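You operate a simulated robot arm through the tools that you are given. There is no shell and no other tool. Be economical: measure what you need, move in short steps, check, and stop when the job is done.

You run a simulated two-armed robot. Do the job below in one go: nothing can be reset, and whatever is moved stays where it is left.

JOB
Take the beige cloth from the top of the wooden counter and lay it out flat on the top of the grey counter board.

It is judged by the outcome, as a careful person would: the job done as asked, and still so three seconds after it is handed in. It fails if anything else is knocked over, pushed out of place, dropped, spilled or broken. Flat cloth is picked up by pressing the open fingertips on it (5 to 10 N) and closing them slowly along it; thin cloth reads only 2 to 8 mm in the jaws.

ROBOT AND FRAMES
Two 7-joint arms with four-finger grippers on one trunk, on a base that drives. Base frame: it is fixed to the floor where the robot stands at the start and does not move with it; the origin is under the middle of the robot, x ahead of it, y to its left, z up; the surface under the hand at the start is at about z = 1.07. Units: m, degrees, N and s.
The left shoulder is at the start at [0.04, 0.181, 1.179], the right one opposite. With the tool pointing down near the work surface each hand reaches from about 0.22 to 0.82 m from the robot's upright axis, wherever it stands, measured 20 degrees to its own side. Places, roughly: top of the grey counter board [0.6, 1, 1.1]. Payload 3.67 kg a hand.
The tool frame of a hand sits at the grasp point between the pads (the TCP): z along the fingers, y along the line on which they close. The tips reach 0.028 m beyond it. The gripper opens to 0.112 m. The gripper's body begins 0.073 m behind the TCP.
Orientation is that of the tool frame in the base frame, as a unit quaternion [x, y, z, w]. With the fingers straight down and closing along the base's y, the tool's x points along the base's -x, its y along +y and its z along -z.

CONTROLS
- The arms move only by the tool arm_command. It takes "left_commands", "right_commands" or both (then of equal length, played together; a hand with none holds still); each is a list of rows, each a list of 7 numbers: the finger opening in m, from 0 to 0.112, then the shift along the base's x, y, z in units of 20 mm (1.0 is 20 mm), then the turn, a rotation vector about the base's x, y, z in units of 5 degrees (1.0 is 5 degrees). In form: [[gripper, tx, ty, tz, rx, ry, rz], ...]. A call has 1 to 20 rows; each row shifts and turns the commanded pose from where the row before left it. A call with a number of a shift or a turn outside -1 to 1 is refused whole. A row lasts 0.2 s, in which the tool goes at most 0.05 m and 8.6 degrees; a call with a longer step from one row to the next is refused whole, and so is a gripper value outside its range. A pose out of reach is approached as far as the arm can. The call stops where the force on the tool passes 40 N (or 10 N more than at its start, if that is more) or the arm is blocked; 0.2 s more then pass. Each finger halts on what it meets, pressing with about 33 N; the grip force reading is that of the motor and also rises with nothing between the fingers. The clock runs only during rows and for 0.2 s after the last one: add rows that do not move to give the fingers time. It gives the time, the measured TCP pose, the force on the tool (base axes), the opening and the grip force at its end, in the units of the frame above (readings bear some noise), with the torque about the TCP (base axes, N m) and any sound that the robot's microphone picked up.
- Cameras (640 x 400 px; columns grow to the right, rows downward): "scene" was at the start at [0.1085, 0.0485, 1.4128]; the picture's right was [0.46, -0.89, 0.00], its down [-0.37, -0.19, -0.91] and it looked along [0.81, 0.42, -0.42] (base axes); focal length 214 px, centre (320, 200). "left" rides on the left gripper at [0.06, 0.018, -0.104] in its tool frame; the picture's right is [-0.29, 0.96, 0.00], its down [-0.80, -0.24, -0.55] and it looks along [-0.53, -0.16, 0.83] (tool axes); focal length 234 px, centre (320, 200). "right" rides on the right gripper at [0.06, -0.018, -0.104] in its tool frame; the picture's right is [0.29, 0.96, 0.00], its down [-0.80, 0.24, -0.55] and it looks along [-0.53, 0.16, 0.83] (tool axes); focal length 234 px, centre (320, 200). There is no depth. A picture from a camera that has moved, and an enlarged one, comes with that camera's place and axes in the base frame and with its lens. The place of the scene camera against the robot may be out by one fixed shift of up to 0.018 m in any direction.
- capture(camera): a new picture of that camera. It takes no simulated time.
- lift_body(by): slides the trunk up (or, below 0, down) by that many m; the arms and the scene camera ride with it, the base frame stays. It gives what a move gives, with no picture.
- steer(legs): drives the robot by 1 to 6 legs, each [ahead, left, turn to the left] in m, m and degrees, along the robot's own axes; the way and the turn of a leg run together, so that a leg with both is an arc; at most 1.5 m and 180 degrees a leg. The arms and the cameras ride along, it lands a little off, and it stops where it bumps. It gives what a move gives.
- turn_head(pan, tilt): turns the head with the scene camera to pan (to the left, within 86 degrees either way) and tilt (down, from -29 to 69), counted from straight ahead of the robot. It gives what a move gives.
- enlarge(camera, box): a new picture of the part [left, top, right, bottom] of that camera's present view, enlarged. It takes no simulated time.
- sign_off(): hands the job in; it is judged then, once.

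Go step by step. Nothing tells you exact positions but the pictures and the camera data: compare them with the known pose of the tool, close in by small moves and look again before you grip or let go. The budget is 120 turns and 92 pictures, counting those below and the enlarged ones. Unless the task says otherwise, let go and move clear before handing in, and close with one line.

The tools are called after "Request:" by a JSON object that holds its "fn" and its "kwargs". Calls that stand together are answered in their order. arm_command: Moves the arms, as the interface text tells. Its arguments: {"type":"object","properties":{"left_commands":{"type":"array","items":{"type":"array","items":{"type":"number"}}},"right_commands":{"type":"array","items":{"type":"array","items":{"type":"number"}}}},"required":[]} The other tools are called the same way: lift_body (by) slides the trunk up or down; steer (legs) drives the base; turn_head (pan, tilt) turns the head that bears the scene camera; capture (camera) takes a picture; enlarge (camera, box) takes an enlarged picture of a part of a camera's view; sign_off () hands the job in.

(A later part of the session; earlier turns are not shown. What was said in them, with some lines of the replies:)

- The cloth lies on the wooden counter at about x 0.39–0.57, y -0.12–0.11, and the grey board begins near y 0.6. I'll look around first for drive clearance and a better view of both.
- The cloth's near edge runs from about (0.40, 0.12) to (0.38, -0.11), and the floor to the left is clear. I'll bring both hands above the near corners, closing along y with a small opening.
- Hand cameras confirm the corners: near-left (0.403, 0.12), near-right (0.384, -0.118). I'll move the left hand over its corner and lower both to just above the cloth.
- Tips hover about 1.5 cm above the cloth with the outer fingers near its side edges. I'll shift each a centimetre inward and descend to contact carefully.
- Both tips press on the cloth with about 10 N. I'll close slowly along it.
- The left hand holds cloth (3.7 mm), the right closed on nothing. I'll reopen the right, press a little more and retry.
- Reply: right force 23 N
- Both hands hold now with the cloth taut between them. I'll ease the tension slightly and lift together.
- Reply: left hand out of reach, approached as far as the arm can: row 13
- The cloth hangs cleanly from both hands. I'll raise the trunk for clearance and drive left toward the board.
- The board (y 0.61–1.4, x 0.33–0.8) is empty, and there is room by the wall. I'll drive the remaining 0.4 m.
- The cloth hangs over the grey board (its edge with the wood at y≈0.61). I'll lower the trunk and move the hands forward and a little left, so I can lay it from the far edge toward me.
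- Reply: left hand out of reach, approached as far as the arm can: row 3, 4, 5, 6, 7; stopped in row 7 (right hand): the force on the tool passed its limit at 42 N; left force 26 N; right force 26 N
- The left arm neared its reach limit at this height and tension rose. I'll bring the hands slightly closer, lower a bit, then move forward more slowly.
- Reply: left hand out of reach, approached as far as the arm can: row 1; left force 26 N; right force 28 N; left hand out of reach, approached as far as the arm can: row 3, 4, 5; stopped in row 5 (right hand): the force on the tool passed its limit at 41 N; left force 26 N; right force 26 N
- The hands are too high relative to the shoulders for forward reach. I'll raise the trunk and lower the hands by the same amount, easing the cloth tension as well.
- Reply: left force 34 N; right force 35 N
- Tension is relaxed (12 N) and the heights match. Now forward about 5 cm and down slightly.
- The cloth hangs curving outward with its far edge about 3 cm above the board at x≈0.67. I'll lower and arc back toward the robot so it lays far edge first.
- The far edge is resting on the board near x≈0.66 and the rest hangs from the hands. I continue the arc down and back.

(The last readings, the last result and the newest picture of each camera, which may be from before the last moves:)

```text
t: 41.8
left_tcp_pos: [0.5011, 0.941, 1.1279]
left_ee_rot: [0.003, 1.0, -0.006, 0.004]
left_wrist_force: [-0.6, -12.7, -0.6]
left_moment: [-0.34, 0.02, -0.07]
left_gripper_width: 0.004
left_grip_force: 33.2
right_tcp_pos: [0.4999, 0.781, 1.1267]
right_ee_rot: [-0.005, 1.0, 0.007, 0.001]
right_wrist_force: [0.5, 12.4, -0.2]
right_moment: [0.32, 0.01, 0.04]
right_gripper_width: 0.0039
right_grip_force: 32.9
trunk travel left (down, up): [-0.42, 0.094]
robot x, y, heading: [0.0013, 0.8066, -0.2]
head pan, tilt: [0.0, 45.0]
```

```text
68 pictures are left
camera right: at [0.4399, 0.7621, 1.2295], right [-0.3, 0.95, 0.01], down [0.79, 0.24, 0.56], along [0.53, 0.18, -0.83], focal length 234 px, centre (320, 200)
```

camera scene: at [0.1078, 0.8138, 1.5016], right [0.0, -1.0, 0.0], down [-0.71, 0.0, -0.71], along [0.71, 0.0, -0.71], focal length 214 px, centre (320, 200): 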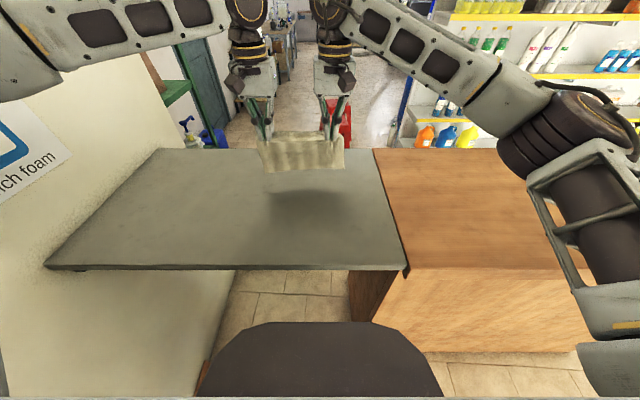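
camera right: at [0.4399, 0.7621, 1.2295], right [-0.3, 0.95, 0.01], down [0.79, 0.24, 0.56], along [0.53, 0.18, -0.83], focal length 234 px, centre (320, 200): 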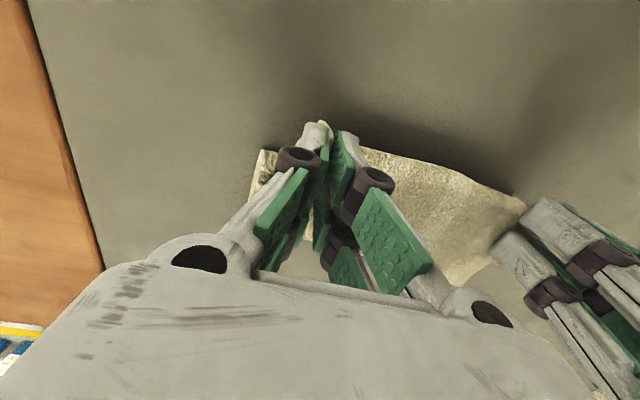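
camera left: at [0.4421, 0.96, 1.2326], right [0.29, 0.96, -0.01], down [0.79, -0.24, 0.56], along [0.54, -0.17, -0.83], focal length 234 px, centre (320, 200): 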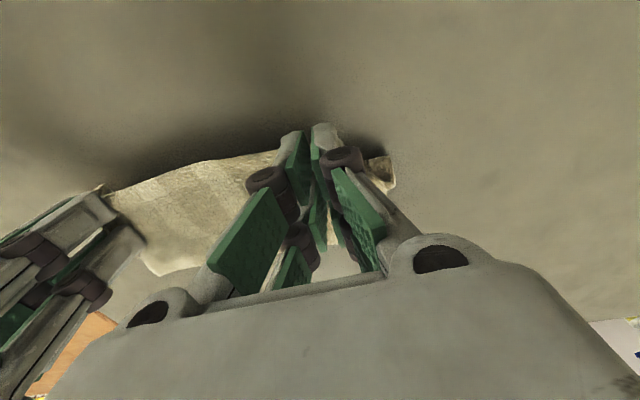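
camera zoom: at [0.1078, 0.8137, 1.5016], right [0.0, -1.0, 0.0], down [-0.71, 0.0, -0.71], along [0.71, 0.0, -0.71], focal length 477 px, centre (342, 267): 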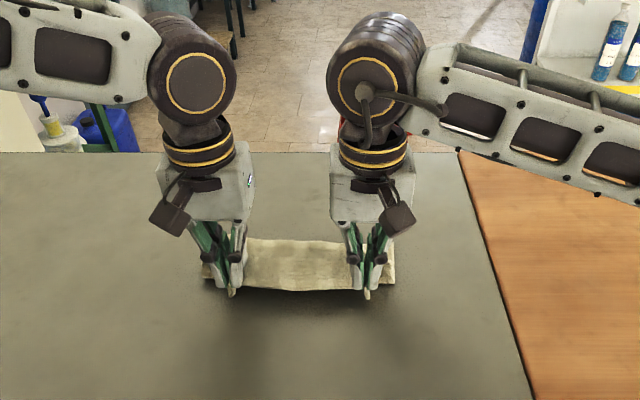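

The visible length beyond the hands is only about 9 cm, so the far part may be tucked under. I'll drag toward the robot at this height so friction unrolls it, then look.

Request:
{"fn": "arm_command", "kwargs": {"left_commands": [[0, -0.4, 0, 0, 0, 0, 0], [0, -0.4, 0, 0, 0, 0, 0], [0, -0.4, 0, 0, 0, 0, 0], [0, -0.4, 0, 0, 0, 0, 0], [0, -0.4, 0, 0, 0, 0, 0], [0, 0, 0, 0, 0, 0, 0]], "right_commands": [[0, -0.4, 0, 0, 0, 0, 0], [0, -0.4, 0, 0, 0, 0, 0], [0, -0.4, 0, 0, 0, 0, 0], [0, -0.4, 0, 0, 0, 0, 0], [0, -0.4, 0, 0, 0, 0, 0], [0, 0, 0, 0, 0, 0, 0]]}}

Request:
{"fn": "enlarge", "kwargs": {"camera": "scene", "box": [200, 120, 420, 270]}}

Request:
{"fn": "capture", "kwargs": {"camera": "right"}}

```text
t: 43.1
left_tcp_pos: [0.4614, 0.94, 1.1285]
left_ee_rot: [0.003, 1.0, -0.006, 0.004]
left_wrist_force: [-0.1, -11.8, 0.1]
left_moment: [-0.29, 0.03, -0.04]
left_gripper_width: 0.0035
left_grip_force: 32.8
right_tcp_pos: [0.4601, 0.7815, 1.1275]
right_ee_rot: [-0.005, 1.0, 0.006, 0.001]
right_wrist_force: [0.3, 10.7, -0.3]
right_moment: [0.24, 0.04, 0.07]
right_gripper_width: 0.0039
right_grip_force: 33.0
trunk travel left (down, up): [-0.42, 0.094]
robot x, y, heading: [-0.0009, 0.8039, -0.1]
head pan, tilt: [0.0, 45.0]
```

```text
2.67 times, centred on (310, 195) of scene
camera zoom: at [0.1081, 0.8138, 1.5016], right [0.0, -1.0, 0.0], down [-0.71, 0.0, -0.71], along [0.71, 0.0, -0.71], focal length 572 px, centre (347, 213)
```

zoom: 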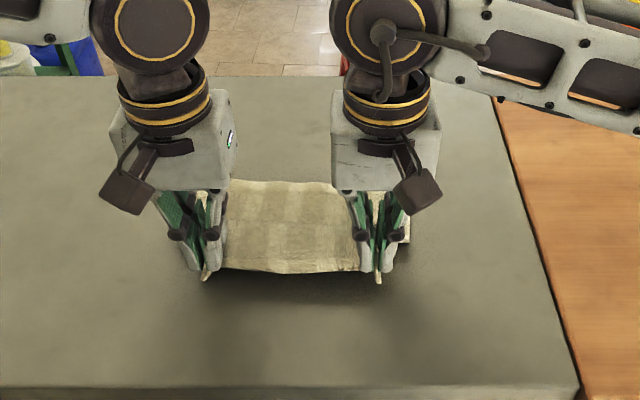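

```text
66 pictures are left
camera right: at [0.4003, 0.762, 1.2306], right [-0.3, 0.95, 0.01], down [0.79, 0.24, 0.56], along [0.53, 0.18, -0.83], focal length 234 px, centre (320, 200)
```

right: 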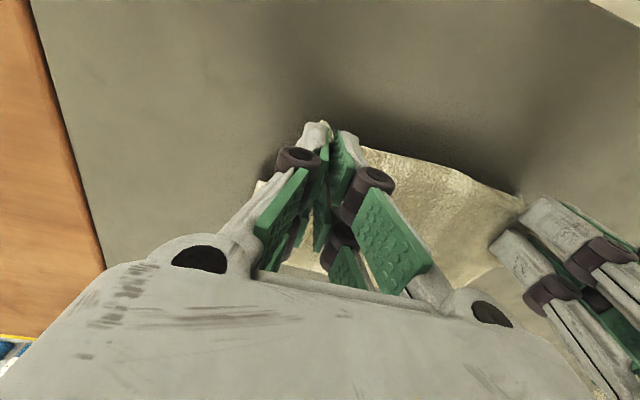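

It is working: the far edge stayed at x≈0.59 while the length grew to about 13 cm. I'll keep pulling gently while lowering.

Request:
{"fn": "arm_command", "kwargs": {"left_commands": [[0, -0.3, 0, 0, 0, 0, 0], [0, -0.3, 0, 0, 0, 0, 0], [0, -0.3, 0, -0.2, 0, 0, 0], [0, -0.3, 0, -0.2, 0, 0, 0], [0, -0.3, 0, -0.2, 0, 0, 0], [0, 0, 0, 0, 0, 0, 0]], "right_commands": [[0, -0.3, 0, 0, 0, 0, 0], [0, -0.3, 0, 0, 0, 0, 0], [0, -0.3, 0, -0.2, 0, 0, 0], [0, -0.3, 0, -0.2, 0, 0, 0], [0, -0.3, 0, -0.2, 0, 0, 0], [0, 0, 0, 0, 0, 0, 0]]}}

Request:
{"fn": "enlarge", "kwargs": {"camera": "scene", "box": [200, 120, 420, 270]}}

Request:
{"fn": "capture", "kwargs": {"camera": "right"}}

```text
t: 44.5
left_tcp_pos: [0.4309, 0.9409, 1.1155]
left_ee_rot: [0.002, 1.0, -0.006, 0.004]
left_wrist_force: [-0.2, -9.0, 0.2]
left_moment: [-0.26, 0.0, -0.04]
left_gripper_width: 0.0039
left_grip_force: 33.1
right_tcp_pos: [0.4304, 0.782, 1.1177]
right_ee_rot: [-0.005, 1.0, 0.007, 0.002]
right_wrist_force: [0.4, 9.2, -0.1]
right_moment: [0.2, 0.01, 0.01]
right_gripper_width: 0.0037
right_grip_force: 33.8
trunk travel left (down, up): [-0.42, 0.094]
robot x, y, heading: [-0.004, 0.8091, 0.2]
head pan, tilt: [0.0, 45.0]
```

```text
2.67 times, centred on (310, 195) of scene
camera zoom: at [0.1079, 0.8138, 1.5016], right [0.0, -1.0, 0.0], down [-0.71, 0.0, -0.71], along [0.71, 0.0, -0.71], focal length 572 px, centre (347, 213)
```

zoom: 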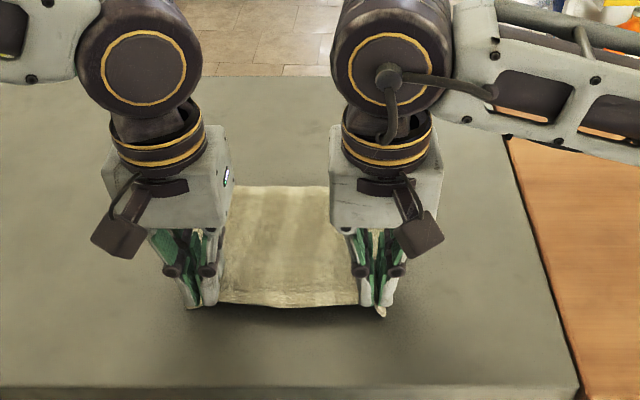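

```text
64 pictures are left
camera right: at [0.3699, 0.7628, 1.2194], right [-0.3, 0.95, 0.01], down [0.79, 0.24, 0.56], along [0.53, 0.18, -0.83], focal length 234 px, centre (320, 200)
```

right: 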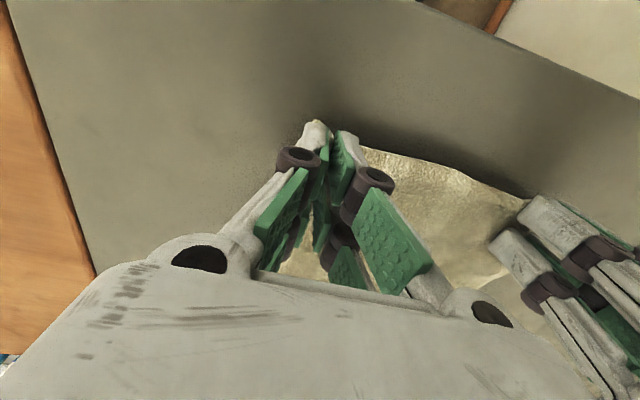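

The cloth is now nearly its full length, from x 0.43 to 0.58. I'll lower the near edge to the board.

Request:
{"fn": "arm_command", "kwargs": {"left_commands": [[0, -0.2, 0, -0.25, 0, 0, 0], [0, -0.2, 0, -0.25, 0, 0, 0], [0, 0, 0, -0.12, 0, 0, 0], [0, 0, 0, 0, 0, 0, 0]], "right_commands": [[0, -0.2, 0, -0.3, 0, 0, 0], [0, -0.2, 0, -0.3, 0, 0, 0], [0, 0, 0, -0.12, 0, 0, 0], [0, 0, 0, 0, 0, 0, 0]]}}

```text
t: 45.5
left_tcp_pos: [0.4234, 0.9407, 1.103]
left_ee_rot: [0.003, 1.0, -0.006, 0.003]
left_wrist_force: [1.1, -11.2, 1.3]
left_moment: [-0.29, -0.01, -0.01]
left_gripper_width: 0.0036
left_grip_force: 33.1
right_tcp_pos: [0.4219, 0.7818, 1.1014]
right_ee_rot: [-0.006, 1.0, 0.006, 0.002]
right_wrist_force: [0.1, 10.5, -0.1]
right_moment: [0.27, 0.02, 0.05]
right_gripper_width: 0.0038
right_grip_force: 32.8
trunk travel left (down, up): [-0.42, 0.094]
robot x, y, heading: [-0.0038, 0.8064, 0.1]
head pan, tilt: [0.0, 45.0]
```

Contact is starting. I'll press lightly and open slowly, so the pleats spread out again.

Request:
{"fn": "arm_command", "kwargs": {"left_commands": [[0, 0, 0, -0.06, 0, 0, 0], [0.005, 0, 0, 0, 0, 0, 0], [0.009, 0, 0, 0, 0, 0, 0], [0.013, 0, 0, 0, 0, 0, 0], [0.017, 0, 0, 0, 0, 0, 0], [0.021, 0, 0, 0, 0, 0, 0], [0.025, 0, 0, 0, 0, 0, 0], [0.029, 0, 0, 0, 0, 0, 0], [0.029, 0, 0, 0.1, 0, 0, 0], [0.029, 0, 0, 0.3, 0, 0, 0], [0.029, 0, 0, 1, 0, 0, 0], [0.029, 0, 0, 1, 0, 0, 0], [0.029, 0, 0, 1, 0, 0, 0]], "right_commands": [[0, 0, 0, -0.06, 0, 0, 0], [0.005, 0, 0, 0, 0, 0, 0], [0.009, 0, 0, 0, 0, 0, 0], [0.013, 0, 0, 0, 0, 0, 0], [0.017, 0, 0, 0, 0, 0, 0], [0.021, 0, 0, 0, 0, 0, 0], [0.025, 0, 0, 0, 0, 0, 0], [0.029, 0, 0, 0, 0, 0, 0], [0.029, 0, 0, 0.1, 0, 0, 0], [0.029, 0, 0, 0.3, 0, 0, 0], [0.029, 0, 0, 1, 0, 0, 0], [0.029, 0, 0, 1, 0, 0, 0], [0.029, 0, 0, 1, 0, 0, 0]]}}

Request:
{"fn": "enlarge", "kwargs": {"camera": "scene", "box": [200, 120, 420, 270]}}

Request:
{"fn": "capture", "kwargs": {"camera": "right"}}

Request:
{"fn": "capture", "kwargs": {"camera": "left"}}

```text
t: 48.4
left_tcp_pos: [0.4245, 0.9406, 1.1705]
left_ee_rot: [0.004, 1.0, -0.006, 0.003]
left_wrist_force: [-0.4, 0.1, 0.6]
left_moment: [-0.01, 0.0, 0.04]
left_gripper_width: 0.029
left_grip_force: 0.0
right_tcp_pos: [0.4235, 0.7815, 1.168]
right_ee_rot: [-0.005, 1.0, 0.007, 0.002]
right_wrist_force: [-0.2, -0.4, 0.0]
right_moment: [0.01, -0.01, -0.03]
right_gripper_width: 0.029
right_grip_force: 0.1
trunk travel left (down, up): [-0.42, 0.094]
robot x, y, heading: [-0.0009, 0.8047, 0.2]
head pan, tilt: [0.0, 45.0]
```

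```text
2.67 times, centred on (310, 195) of scene
camera zoom: at [0.1071, 0.8138, 1.5017], right [0.0, -1.0, 0.0], down [-0.71, 0.0, -0.71], along [0.71, 0.0, -0.71], focal length 572 px, centre (347, 213)
```

zoom: 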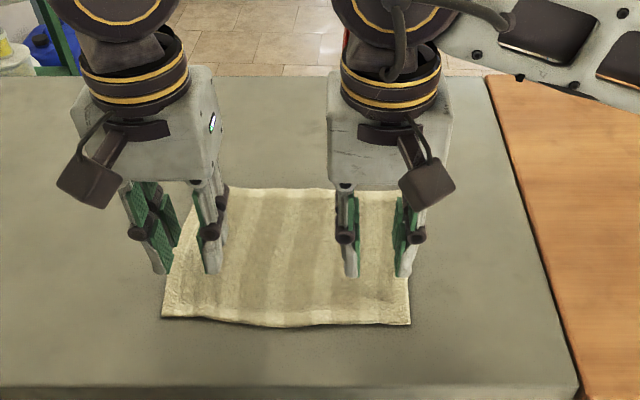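

```text
62 pictures are left
camera right: at [0.363, 0.7631, 1.2705], right [-0.3, 0.95, 0.01], down [0.79, 0.24, 0.56], along [0.53, 0.17, -0.83], focal length 234 px, centre (320, 200)
```

right: 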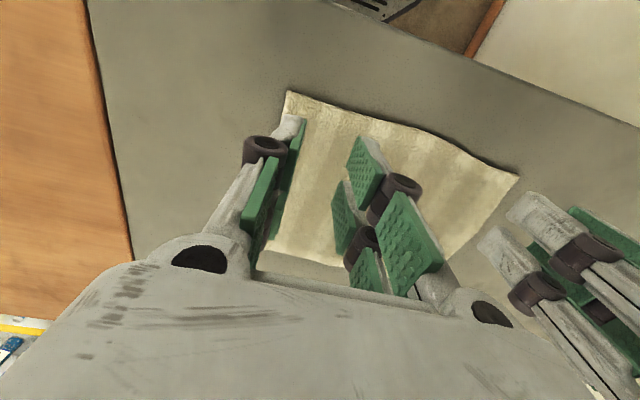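

```text
61 pictures are left
camera left: at [0.3639, 0.9593, 1.276], right [0.29, 0.96, -0.01], down [0.79, -0.24, 0.56], along [0.54, -0.17, -0.83], focal length 234 px, centre (320, 200)
```

left: 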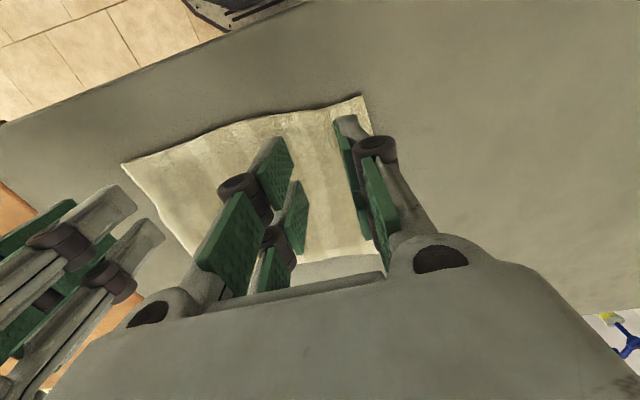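

The cloth now lies flat on the board with its pleats opened out. I'll raise the hands clear and check the whole cloth.

Request:
{"fn": "arm_command", "kwargs": {"left_commands": [[0.029, 0, 0, 1, 0, 0, 0], [0.029, 0, 0, 1, 0, 0, 0], [0.029, 0, 0.5, 1, 0, 0, 0], [0.029, 0, 1, 1, 0, 0, 0], [0.029, 0, 1, 0.5, 0, 0, 0], [0.029, 0, 1, 0, 0, 0, 0], [0.029, 0, 1, 0, 0, 0, 0], [0.029, 0, 1, 0, 0, 0, 0], [0.029, 0, 1, 0, 0, 0, 0], [0.029, 0, 0.5, 0, 0, 0, 0]], "right_commands": [[0.029, 0, 0, 1, 0, 0, 0], [0.029, 0, 0, 1, 0, 0, 0], [0.029, 0, -0.5, 1, 0, 0, 0], [0.029, 0, -1, 1, 0, 0, 0], [0.029, 0, -1, 0.5, 0, 0, 0], [0.029, 0, -1, 0, 0, 0, 0], [0.029, 0, -1, 0, 0, 0, 0], [0.029, 0, -1, 0, 0, 0, 0], [0.029, 0, -1, 0, 0, 0, 0], [0.029, 0, -0.5, 0, 0, 0, 0]]}}

Request:
{"fn": "capture", "kwargs": {"camera": "scene"}}

Request:
{"fn": "enlarge", "kwargs": {"camera": "scene", "box": [220, 150, 400, 270]}}

```text
t: 50.5
left_tcp_pos: [0.4239, 1.0824, 1.2597]
left_ee_rot: [0.003, 1.0, -0.006, 0.004]
left_wrist_force: [-0.4, -0.4, -0.1]
left_moment: [0.01, 0.0, 0.0]
left_gripper_width: 0.0291
left_grip_force: 0.0
right_tcp_pos: [0.4221, 0.6429, 1.259]
right_ee_rot: [-0.005, 1.0, 0.006, 0.001]
right_wrist_force: [0.1, 0.4, -0.5]
right_moment: [-0.01, -0.01, 0.04]
right_gripper_width: 0.0288
right_grip_force: 0.0
trunk travel left (down, up): [-0.42, 0.094]
robot x, y, heading: [-0.0028, 0.8109, -0.0]
head pan, tilt: [0.0, 45.0]
```

```text
60 pictures are left
camera scene: at [0.1074, 0.8138, 1.5016], right [0.0, -1.0, 0.0], down [-0.71, 0.0, -0.71], along [0.71, 0.0, -0.71], focal length 214 px, centre (320, 200)
```

scene: 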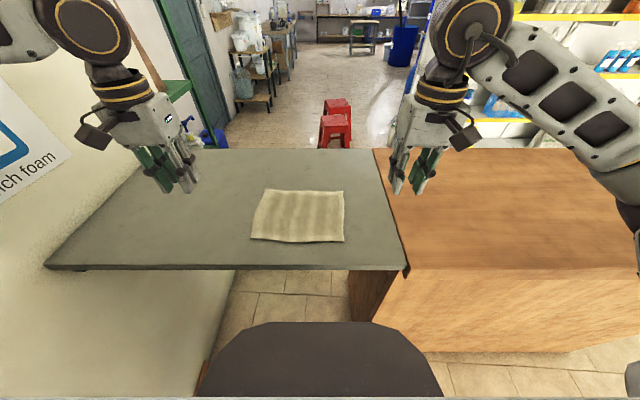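

```text
3.33 times, centred on (310, 210) of scene
camera zoom: at [0.1074, 0.8138, 1.5016], right [0.0, -1.0, 0.0], down [-0.71, 0.0, -0.71], along [0.71, 0.0, -0.71], focal length 715 px, centre (353, 167)
```

zoom: 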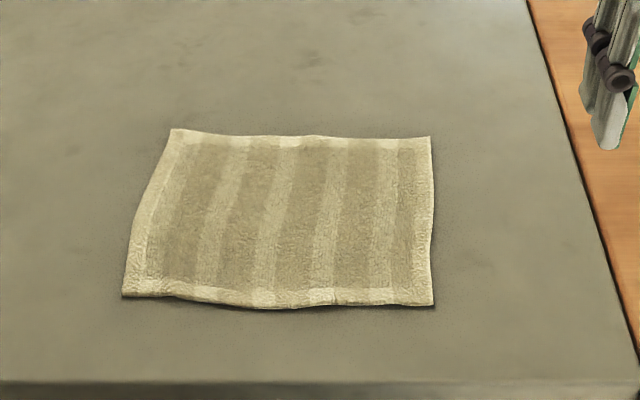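

The cloth lies fully open (about 0.18 × 0.24 m, its original size), flat and well inside the grey board, and both hands are clear. I'm handing in.

Request:
{"fn": "sign_off", "kwargs": {}}

```text
The job is handed in.
```

The beige cloth is laid out flat on the grey counter board, well inside its edges, and I saw nothing else disturbed.
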